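You operate a simulated robot arm through the tools that you are given. There is no shell and no other tool.

You are at the controls of a simulated robot arm. One attempt, no reset.

Task
Empty the wax pot into the pan, then wax the feet of both bud vases.
Fine: put the pot back; wax no higher than 1 cm; stand each vase upright on the drip rack again. Both mugs stay on their board. Set down upright: bud vase.

It is judged by the outcome, as a careful person would: the job done as asked, and still so three seconds after it is handed in. It fails if anything else is knocked over, pushed out of place, dropped, spilled or broken.

Robot
A 7-joint arm with a two-finger parallel gripper, fixed in place. Base frame: the origin is on the floor under the middle of its stand, x ahead of it, y to its left, z up. Units: cm, degrees, N and s.
With the tool pointing down near the work surface it reaches from about 42 to 90 cm from the base axis. Its first joint turns from -143.0 to 143.0 degrees. Payload 3 kg.
The tool frame sits at the grasp point between the pads (the TCP): z along the fingers, y along the line on which they close. The tips reach 3 cm beyond it. The gripper opens to 9.4 cm. The fingers are 2.8 cm wide and 1 cm thick; the gripper's body (5 by 9.6 cm) begins 5.5 cm behind the TCP.
Orientation is that of the tool frame in the base frame, as a unit quaternion [w, x, y, z]. With the fingers straight down and closing along the base's y, the tool's x points along the base's -x, its y along +y and its z along -z.

Tools
- The arm moves only by the tool send_rows. Its argument "steps" is a list of rows, each a list of 3 entries, a list of its own where there are three numbers: the shift along the base's x, y, z in cm, then the turn, a rotation vector about the base's x, y, z in degrees, then the gripper command, from -1 (fully open) to 1 (shut), values between in proportion. In form: [[[tx, ty, tz], [rx, ry, rz], gripper], ...]. A call has 1 to 20 rows; each row shifts and turns the commanded pose from where the row before left it. Each row takes 0.2 s and may step no farther than 5 cm and 8.6 degrees from the row before; otherwise, or with a gripper value out of range, the whole call is refused. Where a pose cannot be reached the arm comes as near as it can. A force on the tool above 40 N (or 10 N above the force at the start of the call, whichever is more), or a blocked arm, ends the call early, and 0.2 s more pass. Each finger travels about 7.2 cm/s and halts on what it meets, pressing with about 22 N; the grip force reading is that of the motor and also rises with nothing between the fingers. The clock runs only during rows and for 0.2 s after the last one: add rows that do not move to give the fingers time. It gives the time, the measured TCP pose, the force on the tool (base axes), the opening and the grip force at its end, in the units of the frame above (readings bear some noise), with the torque about the TCP (base axes, N m) and any sound that the robot's microphone picked up, and new pictures: "show" is both (left out), scene, wrist or none.
- Cameras (640 x 400 px; columns grow to the right, rows downward): "scene" is fixed at [6.19, -50.82, 147.97]; the picture's right is [0.83, -0.55, 0.00], its down [-0.23, -0.34, -0.91] and it looks along [0.51, 0.76, -0.41] (base axes); focal length 325 px, centre (320, 200). "wrist" rides on the gripper at [7.6, 1.4, -10.3] in the tool frame; the picture's right is [-0.18, 0.98, 0.00], its down [-0.75, -0.14, -0.64] and it looks along [-0.63, -0.12, 0.77] (tool axes); focal length 243 px, centre (320, 200). There is no depth. A picture from a camera that has moved, and an enlarged one, comes with that camera's place and axes in the base frame and with its lens. The place of the scene camera against the robot may be out by one fixed shift of up to 1.8 cm in any direction.
- zoom(camera, box): a new picture of the part [left, top, right, bottom] of that camera's present view, enlarged. It takes no simulated time.
- close_job(): hands the job in; it is judged then, once.

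Places have to be worked out from the pictures, the camera data and where the tool is seen. Open the gripper and draw the arm clear of the work before you hand the job in, unless the task says otherwise.

The tools are called after ">>>" as a command line: name --argument value ..., lists and objects as JSON in quotes. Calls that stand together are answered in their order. send_rows: Moves the arm, as the interface text tells. Its arguments: {"type":"object","properties":{"steps":{"type":"array"},"show":{"type":"string","enum":["both","scene","wrist","none"]}},"required":["steps"]} The other tools are called the same way: zoom (camera, box) takes an enlarged picture of a part of a camera's view; close_job () hands the job in.

At the start:

```text
t: 0.0
position: [58.44, 33.36, 117.57]
orientation: [-0.001, 0.0, 1.0, 0.0]
force: [-0.1, -0.1, -1.0]
torque: [0.0, 0.01, -0.02]
width: 9.42
gripper_force: 0.1
```

scene: 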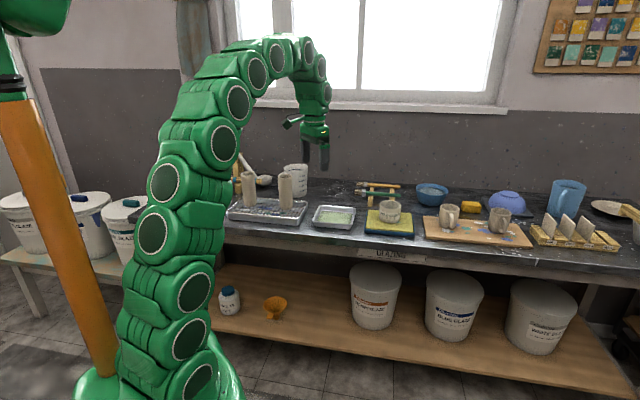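
wrist: 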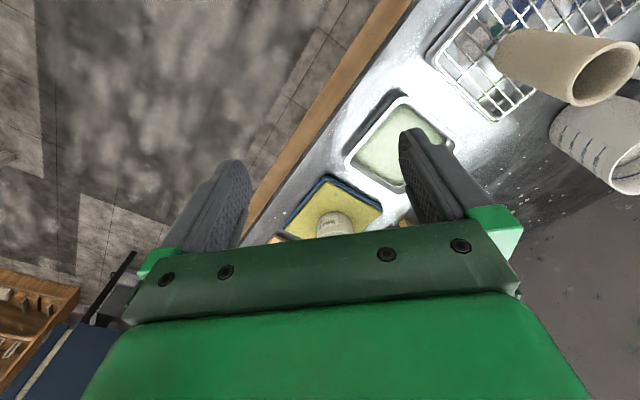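

I'll begin by looking closely at the bench before I move anything.

>>> zoom --camera "scene" --box '[200, 140, 420, 280]'

>>> zoom --camera "scene" --box '[300, 160, 460, 260]'

>>> zoom --camera "scene" --box '[410, 160, 640, 290]'

>>> zoom --camera "wrist" --box '[240, 0, 640, 250]'

```text
2.86 times, centred on (310, 210) of scene
camera zoom: at [6.19, -50.82, 147.97], right [0.83, -0.55, 0.0], down [-0.23, -0.34, -0.91], along [0.51, 0.76, -0.41], focal length 930 px, centre (349, 171)
```

zoom: 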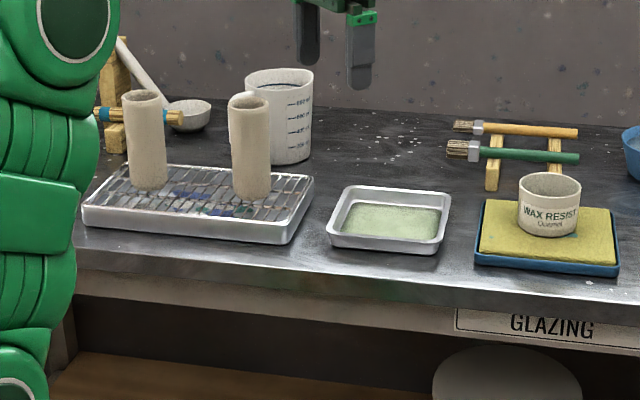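

```text
4.00 times, centred on (380, 210) of scene
camera zoom: at [6.19, -50.82, 147.97], right [0.83, -0.55, 0.0], down [-0.23, -0.34, -0.91], along [0.51, 0.76, -0.41], focal length 1302 px, centre (80, 160)
```

zoom: 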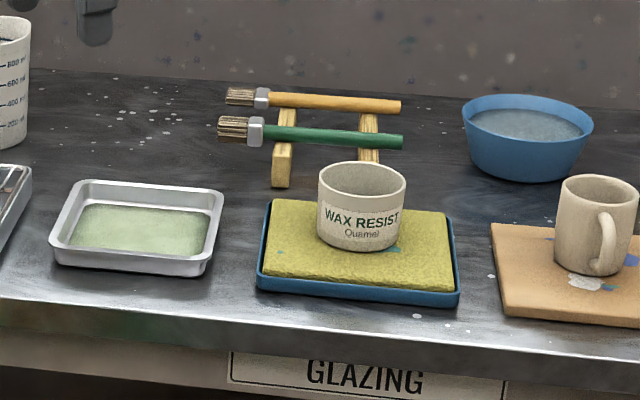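

```text
2.78 times, centred on (525, 225) of scene
camera zoom: at [6.19, -50.82, 147.97], right [0.83, -0.55, 0.0], down [-0.23, -0.34, -0.91], along [0.51, 0.76, -0.41], focal length 905 px, centre (-250, 130)
```

zoom: 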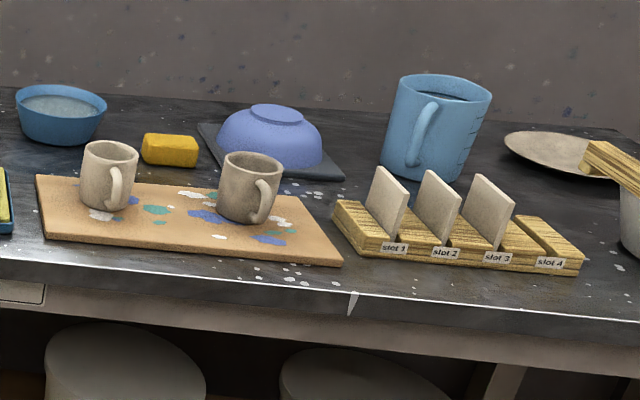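

```text
1.60 times, centred on (440, 125) of wrist
camera zoom: at [50.85, 34.65, 127.91], right [0.18, 0.98, 0.0], down [0.75, -0.14, 0.64], along [0.63, -0.12, -0.77], focal length 388 px, centre (128, 320)
```

zoom: 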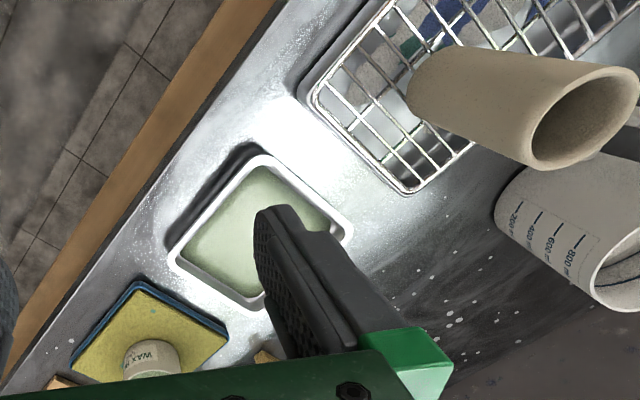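

The bench runs diagonally, and the pan, pot and vases are roughly 86–96 cm out from the base. I'll swing the wrist camera round to look along the bench from higher up so I can measure them.

>>> send_rows --steps '[[[-2, -0.5, 1.5], [0, 0, 8.5], -1], [[-2, -0.5, 1.5], [0, 0, 8.5], -1], [[-2, -0.5, 1.5], [0, 0, 8.5], -1], [[-2, -0.5, 1.5], [0, 0, 8.5], -1], [[-2, -0.5, 1.5], [0, 0, 8.5], -1], [[0, 0, 0], [0, 0, 0], -1]]' --show "both"

```text
t: 1.4
position: [48.4, 30.92, 125.1]
orientation: [0.0, -0.363, 0.932, 0.001]
force: [-0.1, -0.2, 0.1]
torque: [-0.02, 0.0, -0.02]
width: 9.4
gripper_force: 0.0
camera wrist: at [41.86, 26.62, 135.45], right [-0.53, 0.85, 0.0], down [0.65, 0.41, 0.64], along [0.54, 0.34, -0.77], focal length 243 px, centre (320, 200)
```

scene: 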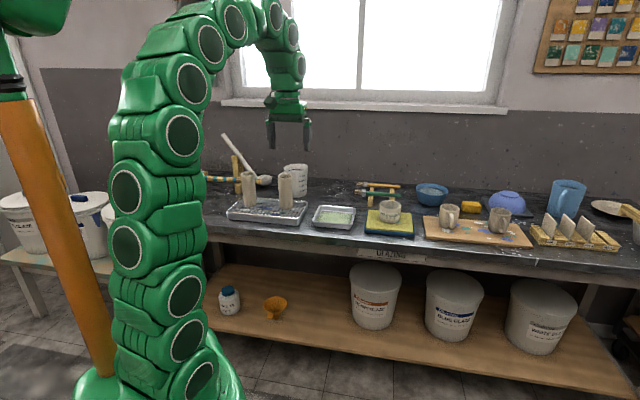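
wrist: 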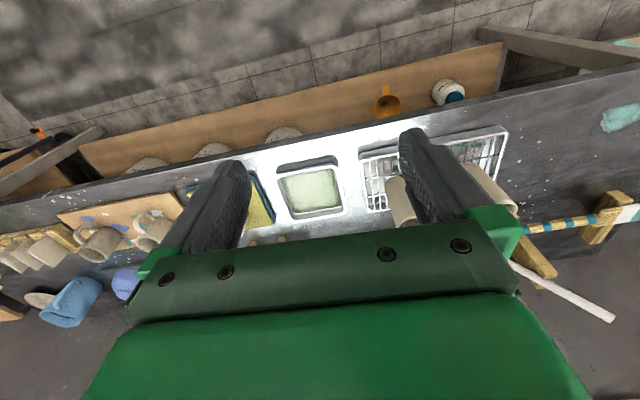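

The gripper hides the lower half of the wrist picture, so I'll tilt the tool outward to bring the bench items into the upper half. This also tests how far it can tilt.

>>> send_rows --steps '[[[0, 0, 1], [5.75, -6.26, 0], -1], [[0, 0, 1], [5.75, -6.26, 0], -1], [[0, 0, 1], [5.75, -6.26, 0], -1], [[0, 0, 1], [5.75, -6.26, 0], -1], [[0, 0, 0], [0, 0, 0], -1]]' --show "both"

```text
t: 2.6
position: [48.39, 30.87, 129.25]
orientation: [0.272, -0.347, 0.891, 0.107]
force: [0.8, 0.1, -0.2]
torque: [-0.02, -0.04, -0.03]
width: 9.39
gripper_force: 0.1
camera wrist: at [38.62, 23.59, 133.45], right [-0.55, 0.83, 0.1], down [0.29, 0.07, 0.95], along [0.78, 0.56, -0.28], focal length 243 px, centre (320, 200)
```

scene: 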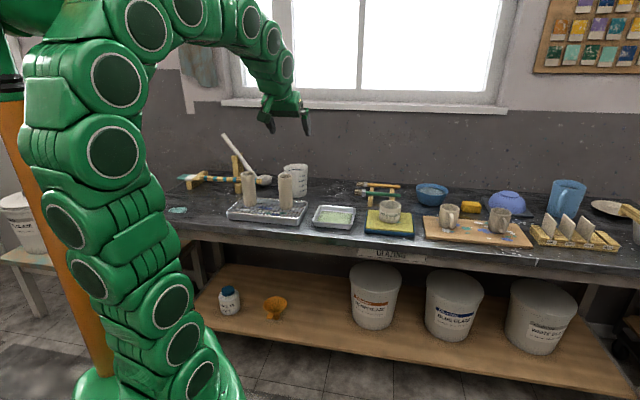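
wrist: 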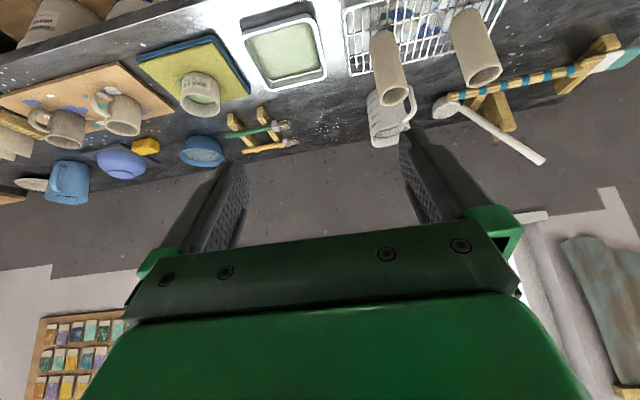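

This is a good view. I'll zoom in on the pot, pan and vases to measure them.

>>> zoom --camera "wrist" --box '[130, 20, 258, 100]'

>>> zoom --camera "wrist" --box '[220, 0, 348, 80]'

>>> zoom --camera "wrist" --box '[330, 0, 522, 120]'

>>> zoom --camera "scene" --box '[360, 190, 424, 230]'

>>> zoom --camera "scene" --box '[300, 195, 364, 235]'

>>> zoom --camera "scene" --box '[220, 160, 316, 220]'

```text
5.00 times, centred on (194, 60) of wrist
camera zoom: at [38.62, 23.59, 133.45], right [-0.55, 0.83, 0.1], down [0.29, 0.07, 0.95], along [0.78, 0.56, -0.28], focal length 1213 px, centre (950, 900)
```

zoom: 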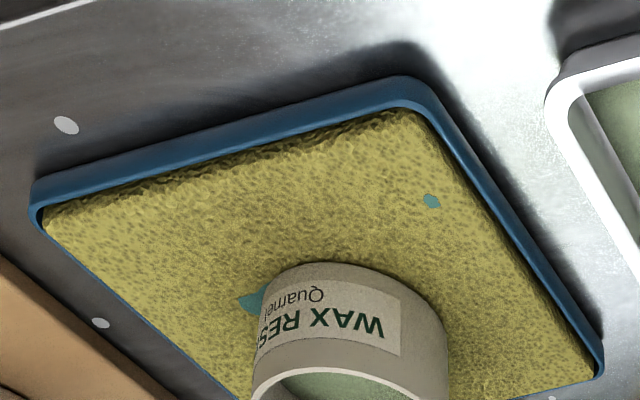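

```text
5.00 times, centred on (284, 40) of wrist
camera zoom: at [38.62, 23.59, 133.45], right [-0.55, 0.83, 0.1], down [0.29, 0.07, 0.95], along [0.78, 0.56, -0.28], focal length 1213 px, centre (500, 1000)
```

zoom: 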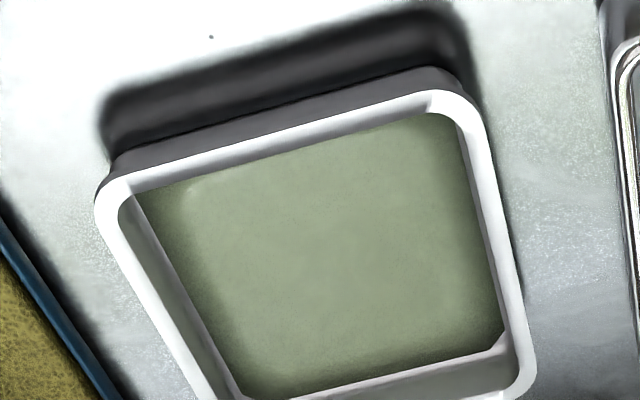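

```text
3.33 times, centred on (426, 60) of wrist
camera zoom: at [38.62, 23.59, 133.45], right [-0.55, 0.83, 0.1], down [0.29, 0.07, 0.95], along [0.78, 0.56, -0.28], focal length 809 px, centre (-33, 667)
```

zoom: 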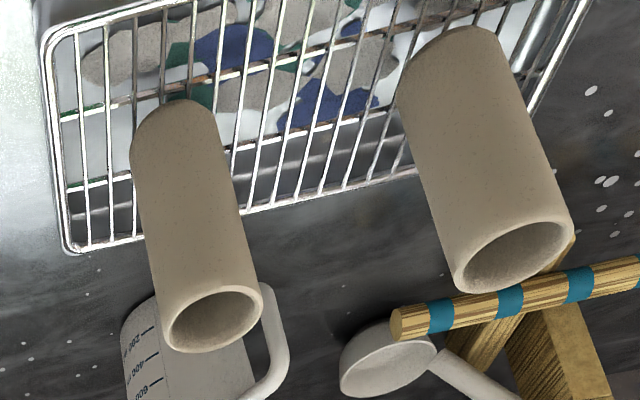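

```text
10.00 times, centred on (392, 210) of scene
camera zoom: at [6.19, -50.82, 147.97], right [0.83, -0.55, 0.0], down [-0.23, -0.34, -0.91], along [0.51, 0.76, -0.41], focal length 3254 px, centre (-400, 100)
```

zoom: 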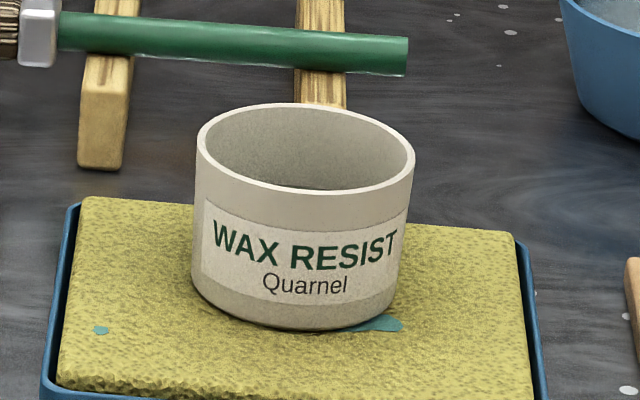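

```text
10.00 times, centred on (332, 215) of scene
camera zoom: at [6.19, -50.82, 147.97], right [0.83, -0.55, 0.0], down [-0.23, -0.34, -0.91], along [0.51, 0.76, -0.41], focal length 3254 px, centre (200, 50)
```

zoom: 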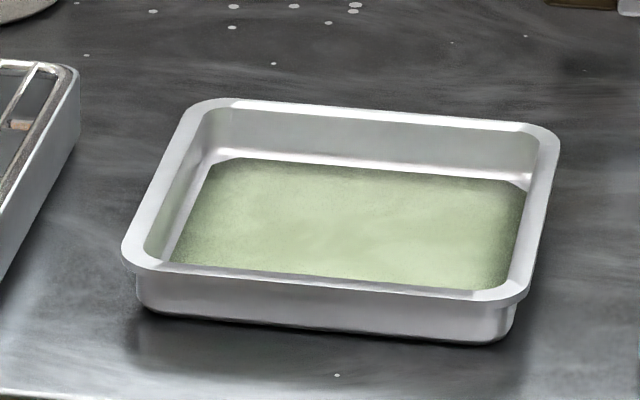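

```text
6.67 times, centred on (268, 190) of scene
camera zoom: at [6.19, -50.82, 147.97], right [0.83, -0.55, 0.0], down [-0.23, -0.34, -0.91], along [0.51, 0.76, -0.41], focal length 2169 px, centre (667, 267)
```

zoom: 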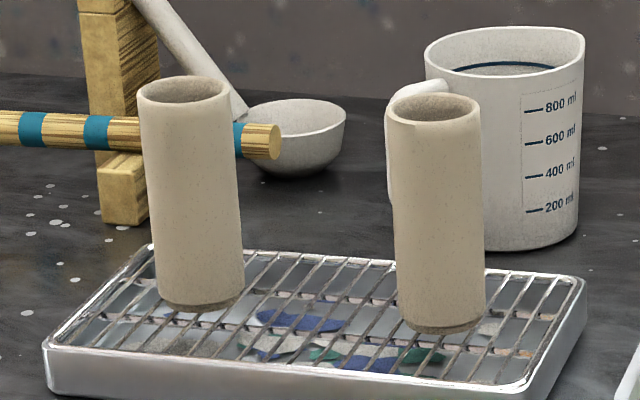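

I'll take fuller zooms of the pot and the pan, and check the gripper for any camera bracket that sticks out.

>>> zoom --camera "wrist" --box '[136, 40, 264, 120]'

>>> zoom --camera "wrist" --box '[215, 5, 343, 85]'

>>> zoom --camera "scene" --box '[220, 60, 348, 140]'

```text
5.00 times, centred on (200, 80) of wrist
camera zoom: at [38.62, 23.59, 133.45], right [-0.55, 0.83, 0.1], down [0.29, 0.07, 0.95], along [0.78, 0.56, -0.28], focal length 1213 px, centre (920, 800)
```

zoom: 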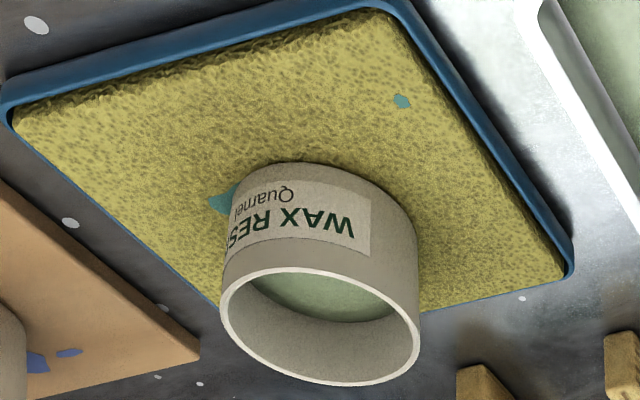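

```text
5.00 times, centred on (279, 45) of wrist
camera zoom: at [38.62, 23.59, 133.45], right [-0.55, 0.83, 0.1], down [0.29, 0.07, 0.95], along [0.78, 0.56, -0.28], focal length 1213 px, centre (525, 975)
```

zoom: 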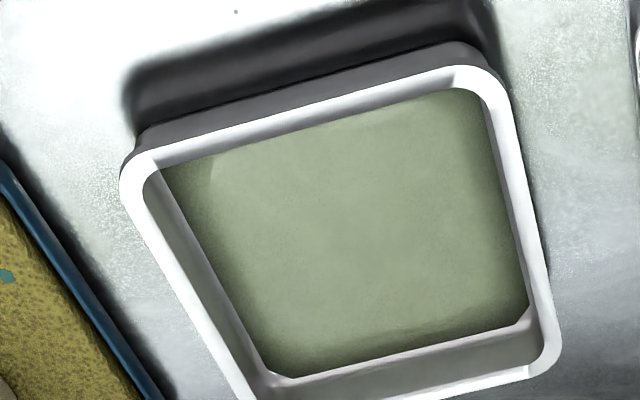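

```text
5.00 times, centred on (284, 100) of scene
camera zoom: at [6.19, -50.82, 147.97], right [0.83, -0.55, 0.0], down [-0.23, -0.34, -0.91], along [0.51, 0.76, -0.41], focal length 1627 px, centre (500, 700)
```

zoom: 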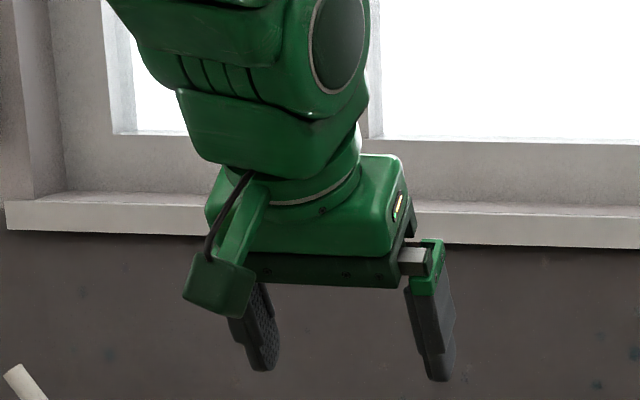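

There is a camera box on a bracket on the tool's +x side, and it will need clearance. I put the pot at about (94, 31) with its rim near z 92–93 and a diameter of about 8.6 cm. Next I'll move nearer the pot for a closer measurement.

>>> send_rows --steps '[[[3.2, -0.85, -1.78], [0, 0, -3.1], -1], [[3.2, -0.85, -1.78], [0, 0, -3.1], -1], [[3.2, -0.85, -1.78], [0, 0, -3.1], -1], [[3.2, -0.85, -1.78], [0, 0, -3.1], -1], [[3.2, -0.85, -1.78], [0, 0, -3.1], -1], [[3.2, -0.85, -1.78], [0, 0, -3.1], -1], [[3.2, -0.85, -1.78], [0, 0, -3.1], -1], [[3.2, -0.85, -1.78], [0, 0, -3.1], -1], [[0, 0, 0], [0, 0, 0], -1]]' --show "both"

```text
t: 4.6
position: [73.99, 24.06, 114.75]
orientation: [0.289, -0.147, 0.945, 0.045]
force: [-0.2, 0.2, 0.3]
torque: [0.01, -0.01, 0.0]
width: 9.41
gripper_force: 0.0
camera wrist: at [62.05, 21.57, 119.13], right [-0.15, 0.98, 0.1], down [0.3, -0.05, 0.95], along [0.94, 0.18, -0.28], focal length 243 px, centre (320, 200)
```

scene: 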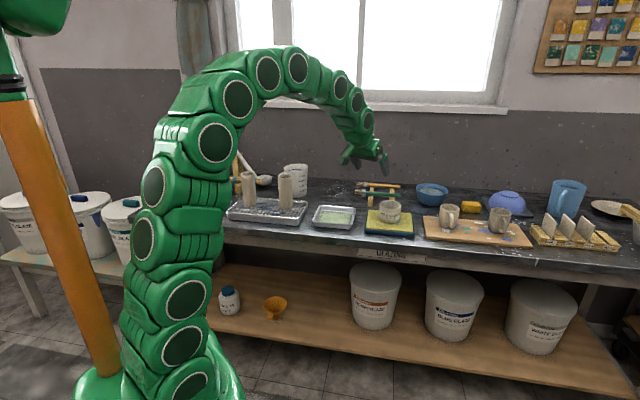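
wrist: 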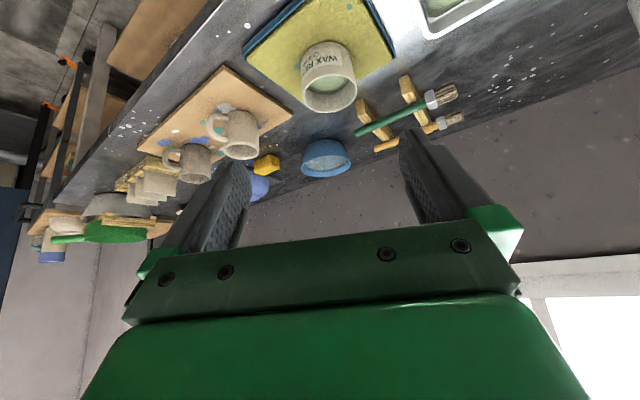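

>>> zoom --camera "wrist" --box '[264, 30, 392, 110]'

>>> zoom --camera "wrist" --box '[224, 0, 480, 160]'

```text
5.00 times, centred on (328, 70) of wrist
camera zoom: at [62.05, 21.57, 119.13], right [-0.15, 0.98, 0.1], down [0.3, -0.05, 0.95], along [0.94, 0.18, -0.28], focal length 1213 px, centre (280, 850)
```

zoom: 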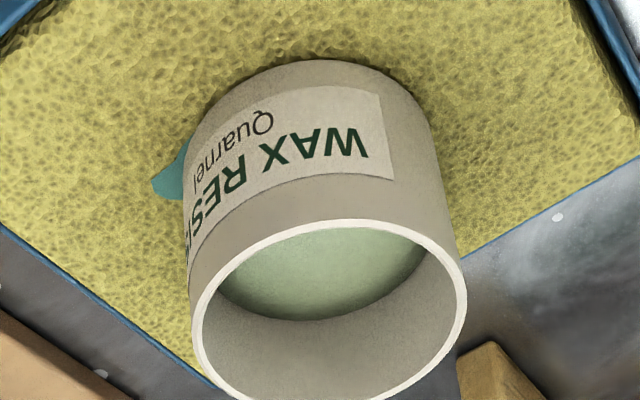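

```text
2.50 times, centred on (352, 80) of wrist
camera zoom: at [62.05, 21.57, 119.13], right [-0.15, 0.98, 0.1], down [0.3, -0.05, 0.95], along [0.94, 0.18, -0.28], focal length 606 px, centre (240, 500)
```

zoom: 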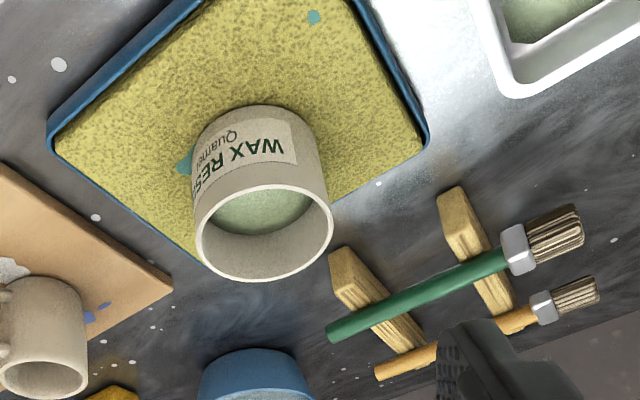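

The two wrist views put the pot rim centre near (91.3, 30.3, 93.5). I'll move to a tilted pre-grasp pose, 50° outward and about 14 cm back along the approach line, and check the alignment from there.

>>> send_rows --steps '[[[1.8, 0.73, -3.6], [2.43, -7.62, 0], -1], [[1.8, 0.73, -3.6], [2.43, -7.62, 0], -1], [[1.8, 0.73, -3.6], [0, 0, 0], -1], [[1.7, 0.73, -3.6], [0, 0, 0], -1], [[0, 0, 0], [0, 0, 0], -1]]' --show "both"

>>> zoom --camera "wrist" --box '[192, 40, 448, 200]'

>>> zoom --camera "scene" --box '[320, 130, 448, 210]'

```text
t: 5.8
position: [81.17, 26.93, 100.42]
orientation: [0.418, -0.14, 0.895, 0.066]
force: [0.6, 0.0, 0.1]
torque: [-0.02, 0.01, 0.01]
width: 9.41
gripper_force: 0.2
camera wrist: at [68.62, 24.25, 101.21], right [-0.19, 0.97, 0.14], down [0.04, -0.14, 0.99], along [0.98, 0.19, -0.01], focal length 243 px, centre (320, 200)
```

scene: 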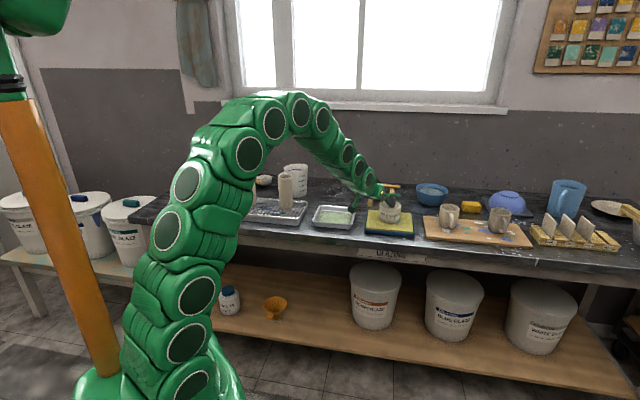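
wrist: 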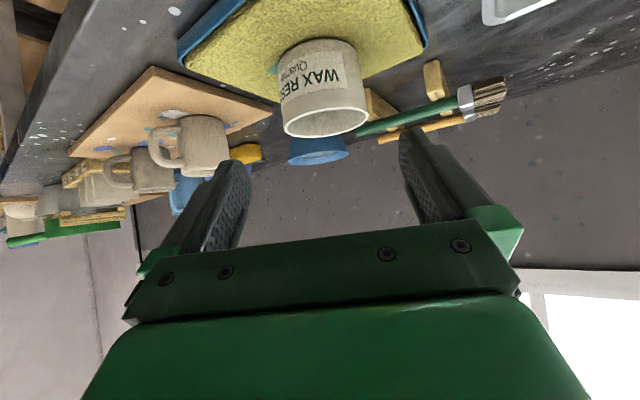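

```text
2.50 times, centred on (320, 120) of wrist
camera zoom: at [68.62, 24.25, 101.21], right [-0.19, 0.97, 0.14], down [0.04, -0.14, 0.99], along [0.98, 0.19, -0.01], focal length 606 px, centre (320, 400)
```

zoom: 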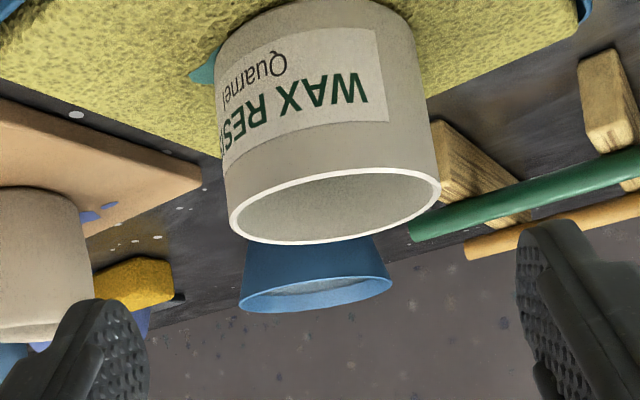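

```text
5.00 times, centred on (384, 170) of scene
camera zoom: at [6.19, -50.82, 147.97], right [0.83, -0.55, 0.0], down [-0.23, -0.34, -0.91], along [0.51, 0.76, -0.41], focal length 1627 px, centre (0, 350)
```

zoom: 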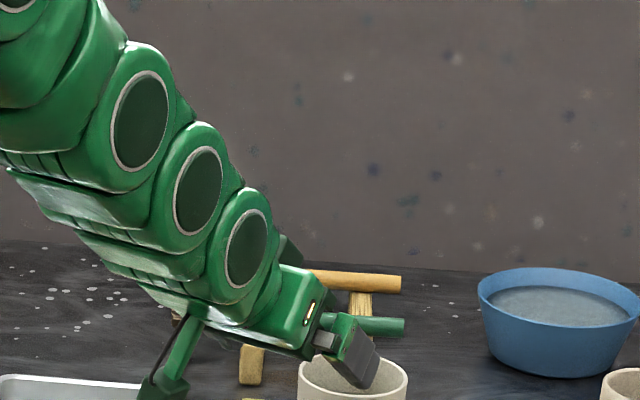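

The arm reaches this tilted pose without trouble. Triangulating again puts the rim centre at about (91.6, 30.45, 93.45) with a diameter of about 8.45 cm. I'll advance until the fingertips are just short of the rim and recheck the sideways centring.

>>> send_rows --steps '[[[1.53, 0.55, -1.2], [0, 0, 0], -1], [[1.53, 0.55, -1.2], [0, 0, 0], -1], [[1.53, 0.54, -1.19], [0, 0, 0], -1], [[0, 0, 0], [0, 0, 0], -1]]' --show "wrist"

>>> zoom --camera "wrist" --box '[224, 80, 416, 200]'

>>> zoom --camera "scene" --box '[350, 170, 430, 220]'

```text
t: 6.8
position: [85.8, 28.53, 97.06]
orientation: [0.418, -0.14, 0.895, 0.066]
force: [-0.4, -0.2, 0.4]
torque: [0.02, 0.0, -0.02]
width: 9.37
gripper_force: 0.0
camera wrist: at [73.12, 25.93, 97.82], right [-0.19, 0.97, 0.14], down [0.04, -0.14, 0.99], along [0.98, 0.19, -0.01], focal length 243 px, centre (320, 200)
```

wrist: 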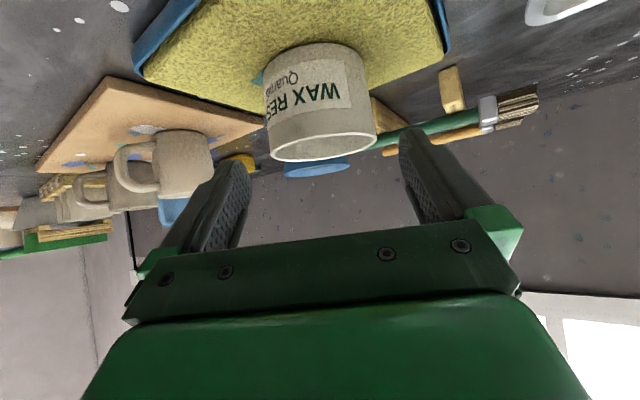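

```text
3.33 times, centred on (320, 140) of wrist
camera zoom: at [73.12, 25.93, 97.82], right [-0.19, 0.97, 0.14], down [0.04, -0.14, 0.99], along [0.98, 0.19, -0.01], focal length 809 px, centre (320, 400)
```

zoom: 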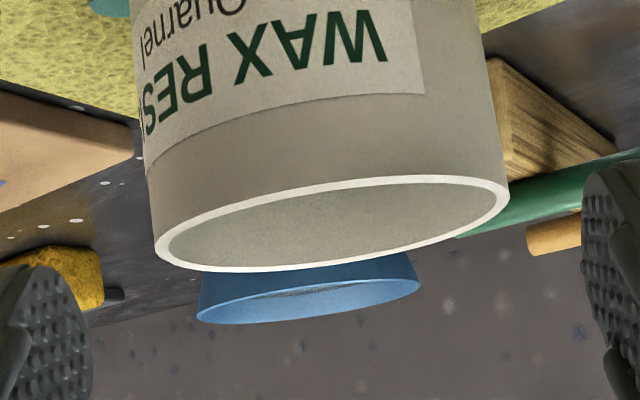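

```text
8.00 times, centred on (390, 195) of scene
camera zoom: at [6.19, -50.82, 147.97], right [0.83, -0.55, 0.0], down [-0.23, -0.34, -0.91], along [0.51, 0.76, -0.41], focal length 2603 px, centre (-240, 240)
```

zoom: 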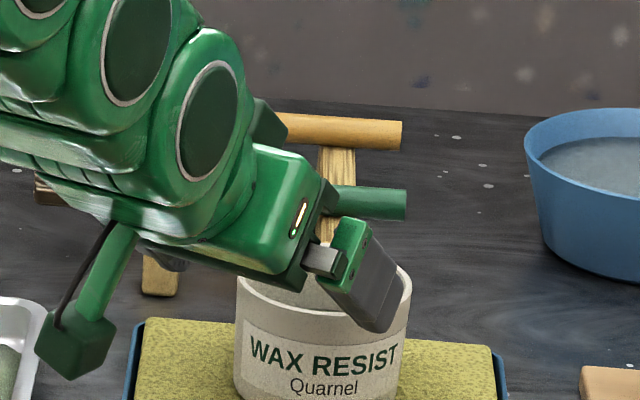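

The pot is centred between the fingers to within about 1 mm, leaving roughly 0.45 cm each side. I'll advance slowly along the approach line to put the TCP at the pot axis, about 1.8 cm below the rim.

>>> send_rows --steps '[[[0.7, 0.23, -0.65], [0, 0, 0], -1], [[0.7, 0.23, -0.65], [0, 0, 0], -1], [[0.7, 0.23, -0.65], [0, 0, 0], -1], [[0.7, 0.23, -0.65], [0, 0, 0], -1], [[0.7, 0.23, -0.65], [0, 0, 0], -1], [[0.7, 0.23, -0.65], [0, 0, 0], -1], [[0, 0, 0], [0, 0, 0], -1]]' --show "both"

>>> zoom --camera "wrist" --box '[192, 60, 448, 220]'

>>> zoom --camera "scene" --box '[350, 175, 430, 225]'

```text
t: 8.4
position: [89.99, 30.1, 92.85]
orientation: [0.418, -0.139, 0.896, 0.064]
force: [-0.2, -0.2, 0.4]
torque: [0.0, -0.01, -0.03]
width: 9.42
gripper_force: 0.1
camera wrist: at [77.35, 27.36, 93.79], right [-0.19, 0.97, 0.14], down [0.04, -0.14, 0.99], along [0.98, 0.19, -0.01], focal length 243 px, centre (320, 200)
```

scene: 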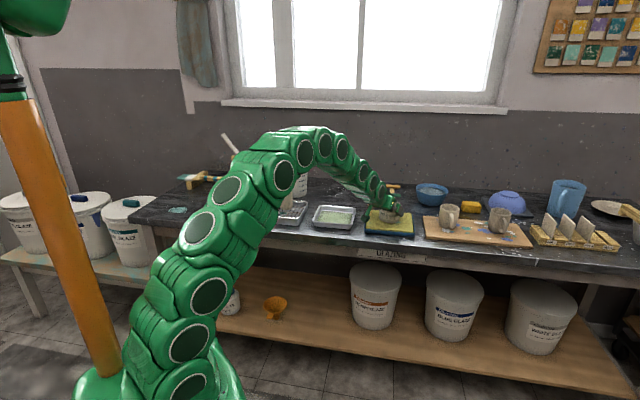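
wrist: 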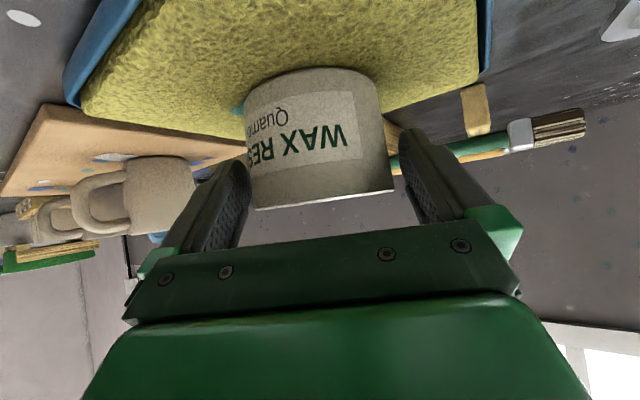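

```text
2.50 times, centred on (320, 140) of wrist
camera zoom: at [77.35, 27.36, 93.79], right [-0.19, 0.97, 0.14], down [0.04, -0.14, 0.99], along [0.98, 0.19, -0.01], focal length 606 px, centre (320, 350)
```

zoom: 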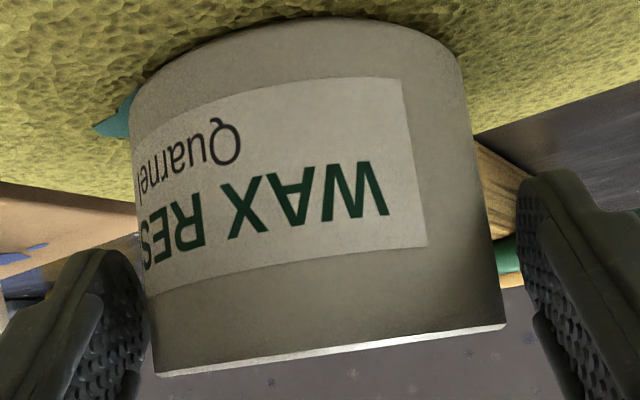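

```text
8.00 times, centred on (390, 200) of scene
camera zoom: at [6.19, -50.82, 147.97], right [0.83, -0.55, 0.0], down [-0.23, -0.34, -0.91], along [0.51, 0.76, -0.41], focal length 2603 px, centre (-240, 200)
```

zoom: 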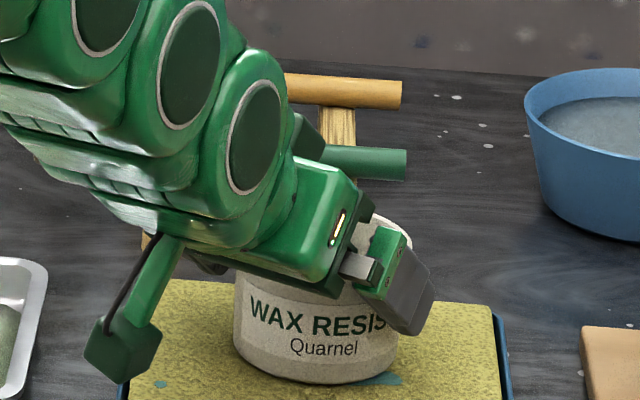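

Both fingers straddle the pot without touching, and it sits about 0.15 cm toward one finger. I'll correct that sideways, advance the last 1.7 cm, and then close on it.

>>> send_rows --steps '[[[0.05, -0.15, 0], [0, 0, 0], -1], [[0.47, 0.15, -0.35], [0, 0, 0], -1], [[0.47, 0.15, -0.35], [0, 0, 0], -1], [[0.47, 0.15, -0.35], [0, 0, 0], -1], [[0, 0, 0], [0, 0, 0], -1], [[0, 0, 0], [0, 0, 0], -1]]' --show "both"

>>> zoom --camera "wrist" --box '[192, 60, 448, 220]'

>>> zoom --camera "scene" --box '[350, 175, 430, 225]'

```text
t: 9.8
position: [91.47, 30.28, 91.82]
orientation: [0.418, -0.139, 0.896, 0.065]
force: [0.3, -0.4, -0.8]
torque: [-0.01, -0.02, 0.01]
width: 9.39
gripper_force: 0.1
camera wrist: at [78.84, 27.68, 92.64], right [-0.19, 0.97, 0.14], down [0.04, -0.14, 0.99], along [0.98, 0.19, -0.01], focal length 243 px, centre (320, 200)
```

scene: 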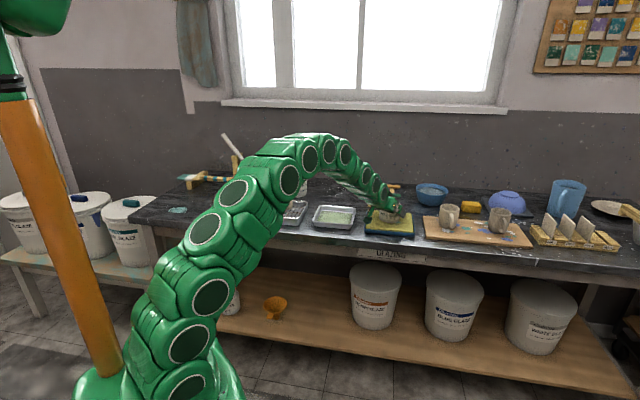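
wrist: 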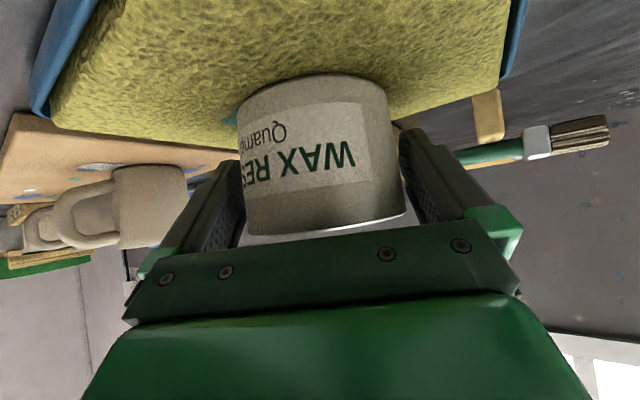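

```text
2.50 times, centred on (320, 140) of wrist
camera zoom: at [78.84, 27.68, 92.64], right [-0.19, 0.97, 0.14], down [0.04, -0.14, 0.99], along [0.98, 0.19, -0.01], focal length 606 px, centre (320, 350)
```

zoom: 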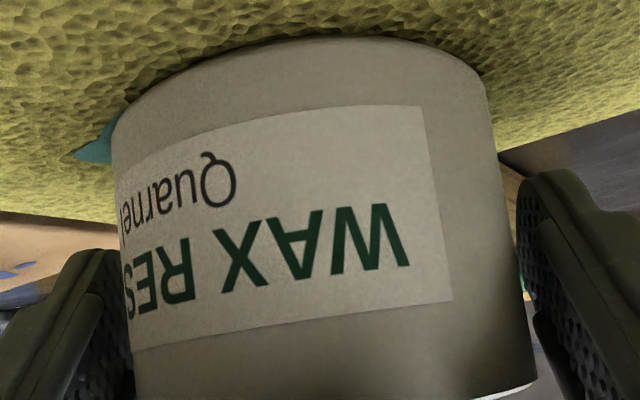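

```text
8.00 times, centred on (390, 200) of scene
camera zoom: at [6.19, -50.82, 147.97], right [0.83, -0.55, 0.0], down [-0.23, -0.34, -0.91], along [0.51, 0.76, -0.41], focal length 2603 px, centre (-240, 200)
```

zoom: 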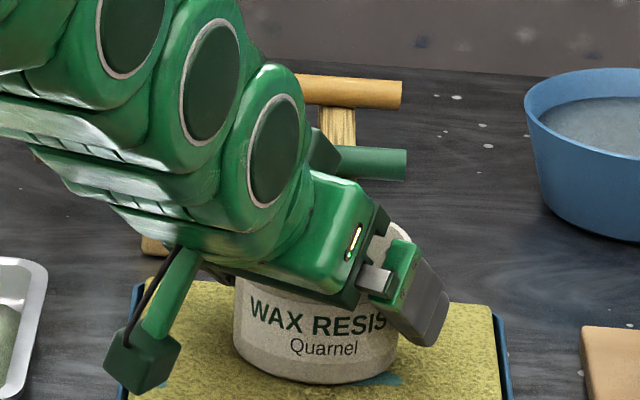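

The TCP is at the pot axis and the pot hasn't moved. Closing the gripper now.

>>> send_rows --steps '[[[0, 0, 0], [0, 0, 0], 1], [[0, 0, 0], [0, 0, 0], 1], [[0, 0, 0], [0, 0, 0], 1]]' --show "wrist"

```text
t: 10.6
position: [91.37, 30.37, 91.91]
orientation: [0.418, -0.14, 0.895, 0.066]
force: [-0.1, -1.2, 1.6]
torque: [0.06, 0.0, 0.07]
width: 8.44
gripper_force: 22.0
camera wrist: at [78.84, 27.68, 92.64], right [-0.19, 0.97, 0.14], down [0.04, -0.14, 0.99], along [0.98, 0.19, -0.01], focal length 243 px, centre (320, 200)
```

wrist: 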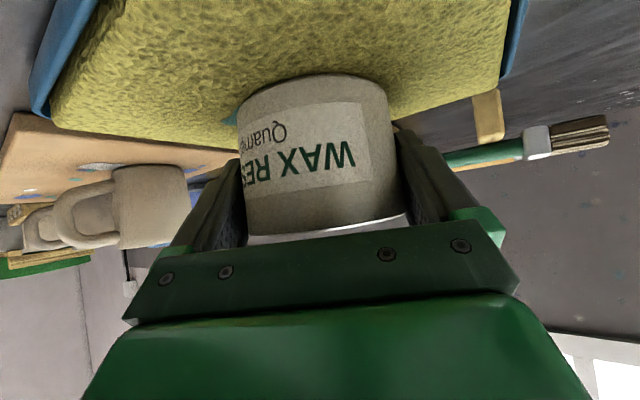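

The grip reads 8.44 cm at 22 N. I'll lift gently and keep the pot upright.

>>> send_rows --steps '[[[0, 0, 0.5], [0, 0, 0], 1], [[0, 0, 0.7], [0, 0, 0], 1], [[0, 0, 1], [0, 0, 0], 1], [[0, 0, 1.3], [0, 0, 0], 1], [[0, 0, 1.5], [0, 0, 0], 1], [[0, 0, 1.5], [0, 0, 0], 1], [[0, 0, 1.5], [0, 0, 0], 1], [[0, 0, 1.5], [0, 0, 0], 1], [[0, 0, 1], [0, 0, 0], 1], [[0, 0, 0.5], [0, 0, 0], 1], [[0, 0, 0], [0, 0, 0], 1]]' --show "both"

>>> zoom --camera "scene" --box '[330, 150, 426, 210]'

```text
t: 13.0
position: [91.36, 30.4, 102.85]
orientation: [0.418, -0.139, 0.895, 0.065]
force: [0.2, 0.2, -2.7]
torque: [0.0, 0.05, 0.02]
width: 8.44
gripper_force: 21.9
camera wrist: at [78.79, 27.69, 103.75], right [-0.19, 0.97, 0.14], down [0.04, -0.14, 0.99], along [0.98, 0.19, -0.01], focal length 243 px, centre (320, 200)
```

scene: 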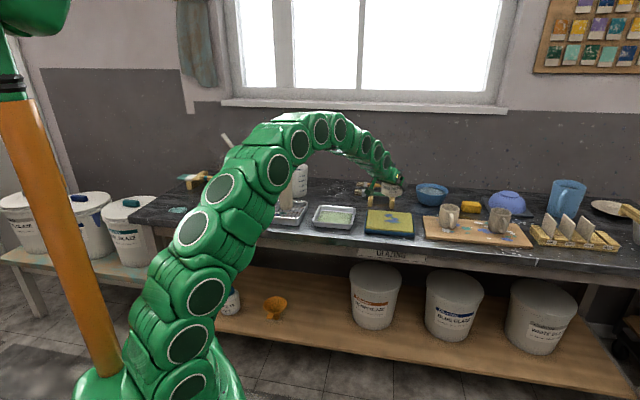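
wrist: 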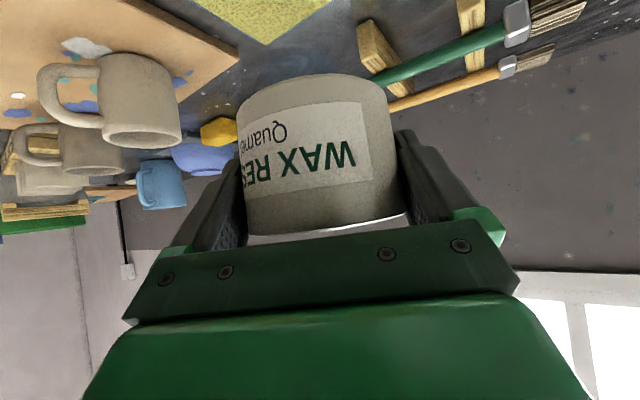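

```text
6.67 times, centred on (378, 180) of scene
camera zoom: at [6.19, -50.82, 147.97], right [0.83, -0.55, 0.0], down [-0.23, -0.34, -0.91], along [0.51, 0.76, -0.41], focal length 2169 px, centre (-67, 333)
```

zoom: 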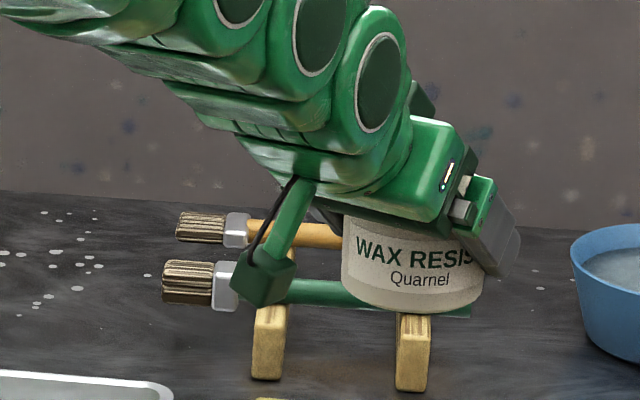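

The pot is lifted cleanly and hasn't slipped. From the pictures I place the pan at about (75.5, 45.8) with its rim near z 87.3. I'll carry the pot upright to beside and above the pan.

>>> send_rows --steps '[[[-0.4, 0.4, 0], [0, 0, 0.4], 1], [[-0.7, 0.8, 0], [0, 0, 0.8], 1], [[-1.0, 1.15, 0], [0, 0, 1.2], 1], [[-1.2, 1.4, 0], [0, 0, 1.4], 1], [[-1.2, 1.4, -0.2], [0, 0, 1.4], 1], [[-1.2, 1.4, -0.4], [0, 0, 1.4], 1], [[-1.2, 1.4, -0.4], [0, 0, 1.4], 1], [[-1.2, 1.4, -0.4], [0, 0, 1.4], 1], [[-1.0, 1.15, -0.4], [0, 0, 1.2], 1], [[-0.9, 0.95, -0.3], [0, 0, 1.1], 1], [[-0.6, 0.75, -0.2], [0, 0, 0.8], 1], [[-0.4, 0.45, -0.2], [0, 0, 0.5], 1], [[0, 0, 0], [0, 0, 0], 1]]' --show "both"

>>> zoom --camera "scene" --box '[288, 160, 416, 240]'

>>> zoom --camera "wrist" --box '[160, 0, 480, 200]'

```text
t: 15.8
position: [80.39, 43.08, 100.46]
orientation: [0.408, -0.24, 0.874, 0.112]
force: [0.2, 0.0, -3.1]
torque: [0.04, 0.02, 0.07]
width: 8.45
gripper_force: 22.5
camera wrist: at [68.67, 37.51, 101.29], right [-0.4, 0.91, 0.14], down [0.07, -0.13, 0.99], along [0.91, 0.41, -0.01], focal length 243 px, centre (320, 200)
```

scene: 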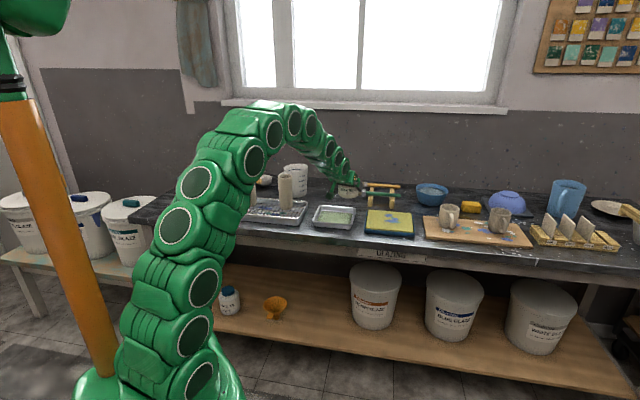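
wrist: 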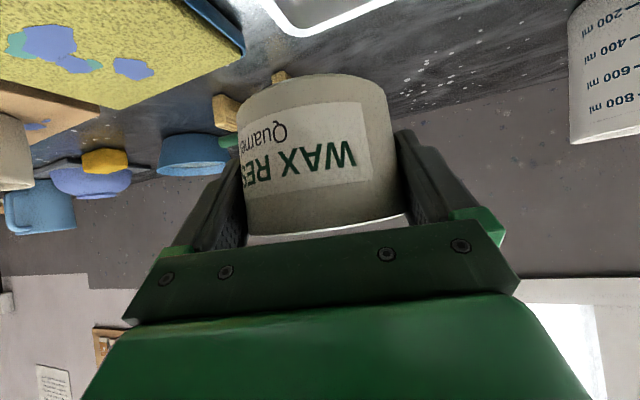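

```text
5.00 times, centred on (352, 200) of scene
camera zoom: at [6.19, -50.82, 147.97], right [0.83, -0.55, 0.0], down [-0.23, -0.34, -0.91], along [0.51, 0.76, -0.41], focal length 1627 px, centre (160, 200)
```

zoom: 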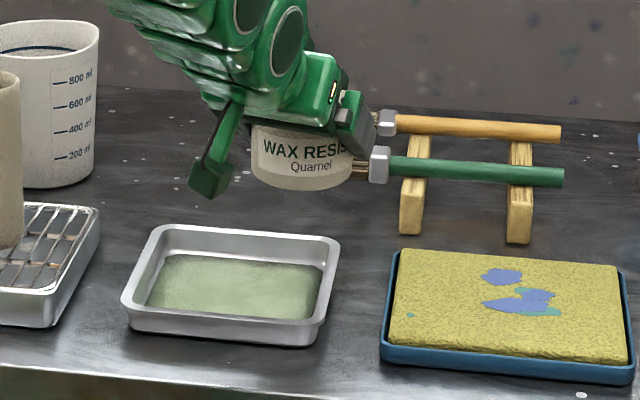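

```text
2.00 times, centred on (320, 100) of wrist
camera zoom: at [68.67, 37.51, 101.29], right [-0.4, 0.91, 0.14], down [0.07, -0.13, 0.99], along [0.91, 0.41, -0.01], focal length 485 px, centre (320, 400)
```

zoom: 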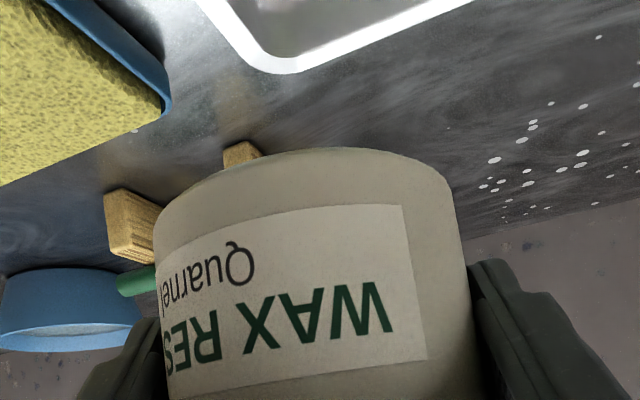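

The near corner of the pan agrees with my estimate, so the pan centre is about (76, 45.9). I'll start a slow pour by rolling about the tool axis while raising the pitch. The first few degrees will confirm the direction and that the arm can reach it.

>>> send_rows --steps '[[[0, 0, -0.5], [-4.08, -4.05, 4.56], 1], [[0, 0, -0.6], [-4.17, -4.1, 4.42], 1], [[0, 0, -0.6], [-4.26, -4.16, 4.28], 1], [[0, 0, -0.4], [0, 0, 0], 1]]' --show "both"

>>> zoom --camera "scene" --box '[288, 160, 416, 240]'

```text
t: 16.8
position: [80.51, 42.96, 98.23]
orientation: [0.455, -0.392, 0.799, 0.035]
force: [-0.4, -1.3, -2.2]
torque: [0.0, 0.04, 0.02]
width: 8.43
gripper_force: 22.4
camera wrist: at [70.2, 35.02, 98.25], right [-0.6, 0.79, -0.16], down [-0.14, 0.09, 0.99], along [0.79, 0.61, 0.06], focal length 243 px, centre (320, 200)
```

scene: 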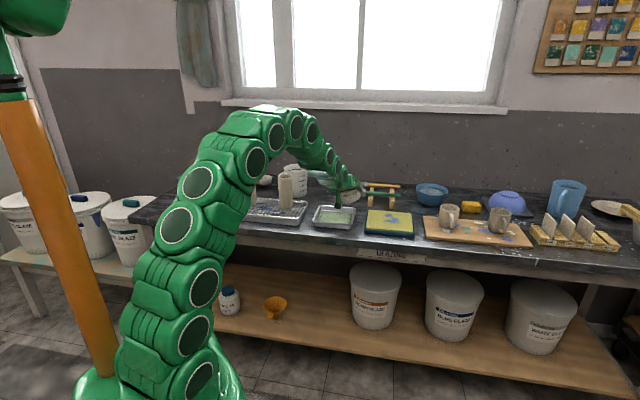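
wrist: 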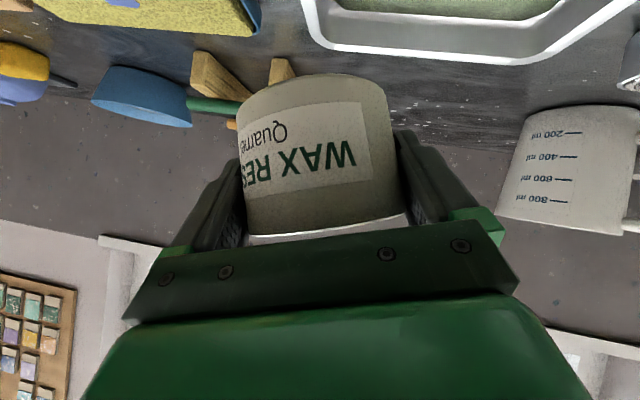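

```text
5.00 times, centred on (352, 200) of scene
camera zoom: at [6.19, -50.82, 147.97], right [0.83, -0.55, 0.0], down [-0.23, -0.34, -0.91], along [0.51, 0.76, -0.41], focal length 1627 px, centre (160, 200)
```

zoom: 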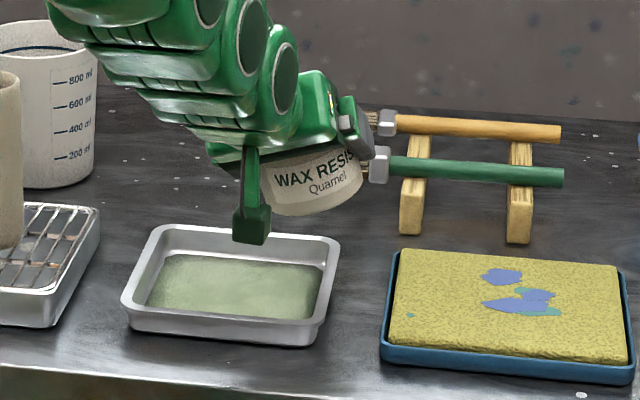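

The rotation goes the right way and the grip is holding. I'll continue to about 53° of roll, where the wax should begin to run at the lip over the pan.

>>> send_rows --steps '[[[0, 0, -0.5], [-4.35, -4.21, 4.14], 1], [[0, 0, -0.5], [-4.44, -4.26, 4.0], 1], [[0, 0, -0.5], [-4.52, -4.31, 3.85], 1], [[0, 0, -0.2], [-3.19, -3.02, 2.58], 1], [[0, 0, 0], [-3.23, -3.04, 2.51], 1], [[0, 0, 0], [0, 0, 0], 1]]' --show "both"

>>> zoom --camera "scene" --box '[288, 160, 416, 240]'

>>> zoom --camera "wrist" --box '[192, 0, 512, 200]'

```text
t: 18.2
position: [80.36, 43.01, 96.64]
orientation: [0.492, -0.578, 0.643, -0.098]
force: [0.1, 0.5, -2.6]
torque: [0.02, 0.02, 0.05]
width: 8.43
gripper_force: 22.9
camera wrist: at [73.0, 32.34, 96.82], right [-0.66, 0.46, -0.59], down [-0.5, 0.3, 0.81], along [0.55, 0.83, 0.03], focal length 243 px, centre (320, 200)
```

scene: 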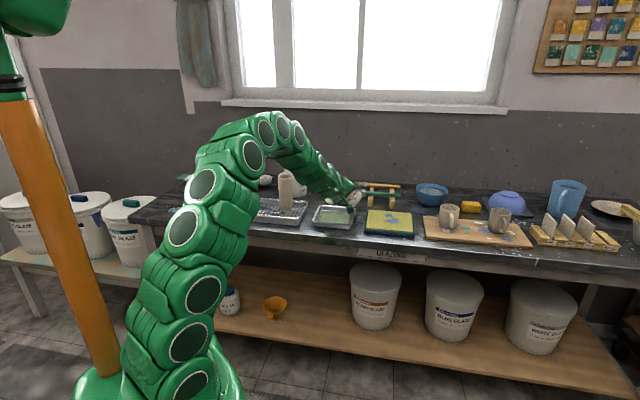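
wrist: 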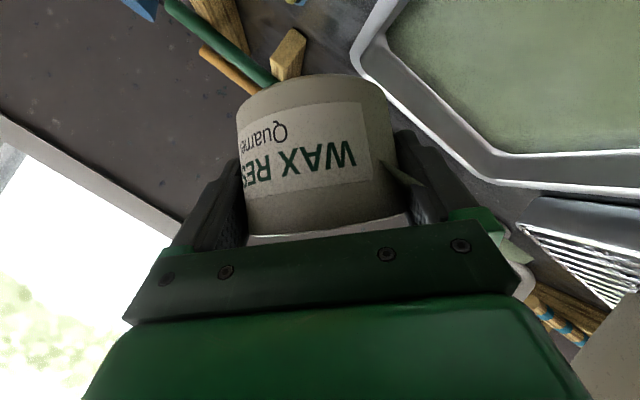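

```text
5.00 times, centred on (352, 200) of scene
camera zoom: at [6.19, -50.82, 147.97], right [0.83, -0.55, 0.0], down [-0.23, -0.34, -0.91], along [0.51, 0.76, -0.41], focal length 1627 px, centre (160, 200)
```

zoom: 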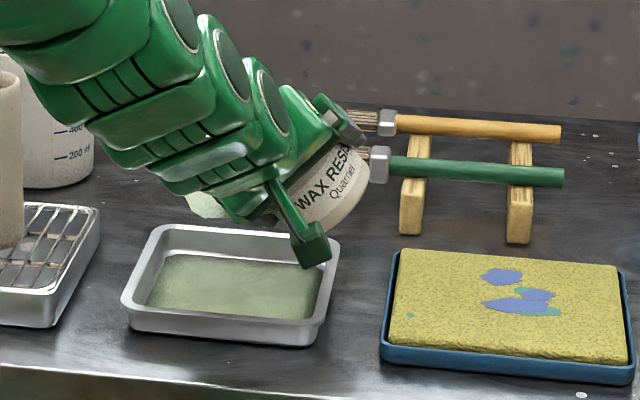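

```text
2.00 times, centred on (352, 100) of wrist
camera zoom: at [73.0, 32.34, 96.82], right [-0.66, 0.46, -0.59], down [-0.5, 0.3, 0.81], along [0.55, 0.83, 0.03], focal length 485 px, centre (256, 400)
```

zoom: 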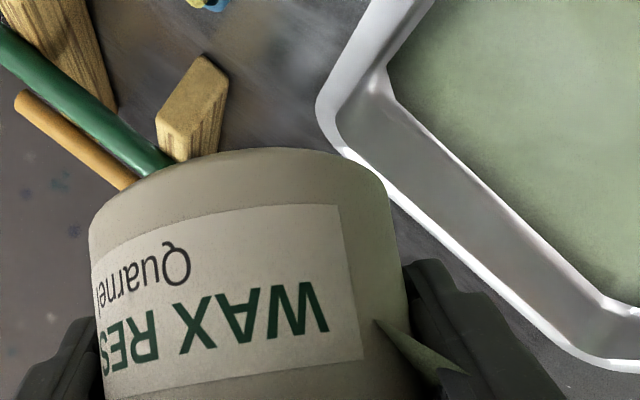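

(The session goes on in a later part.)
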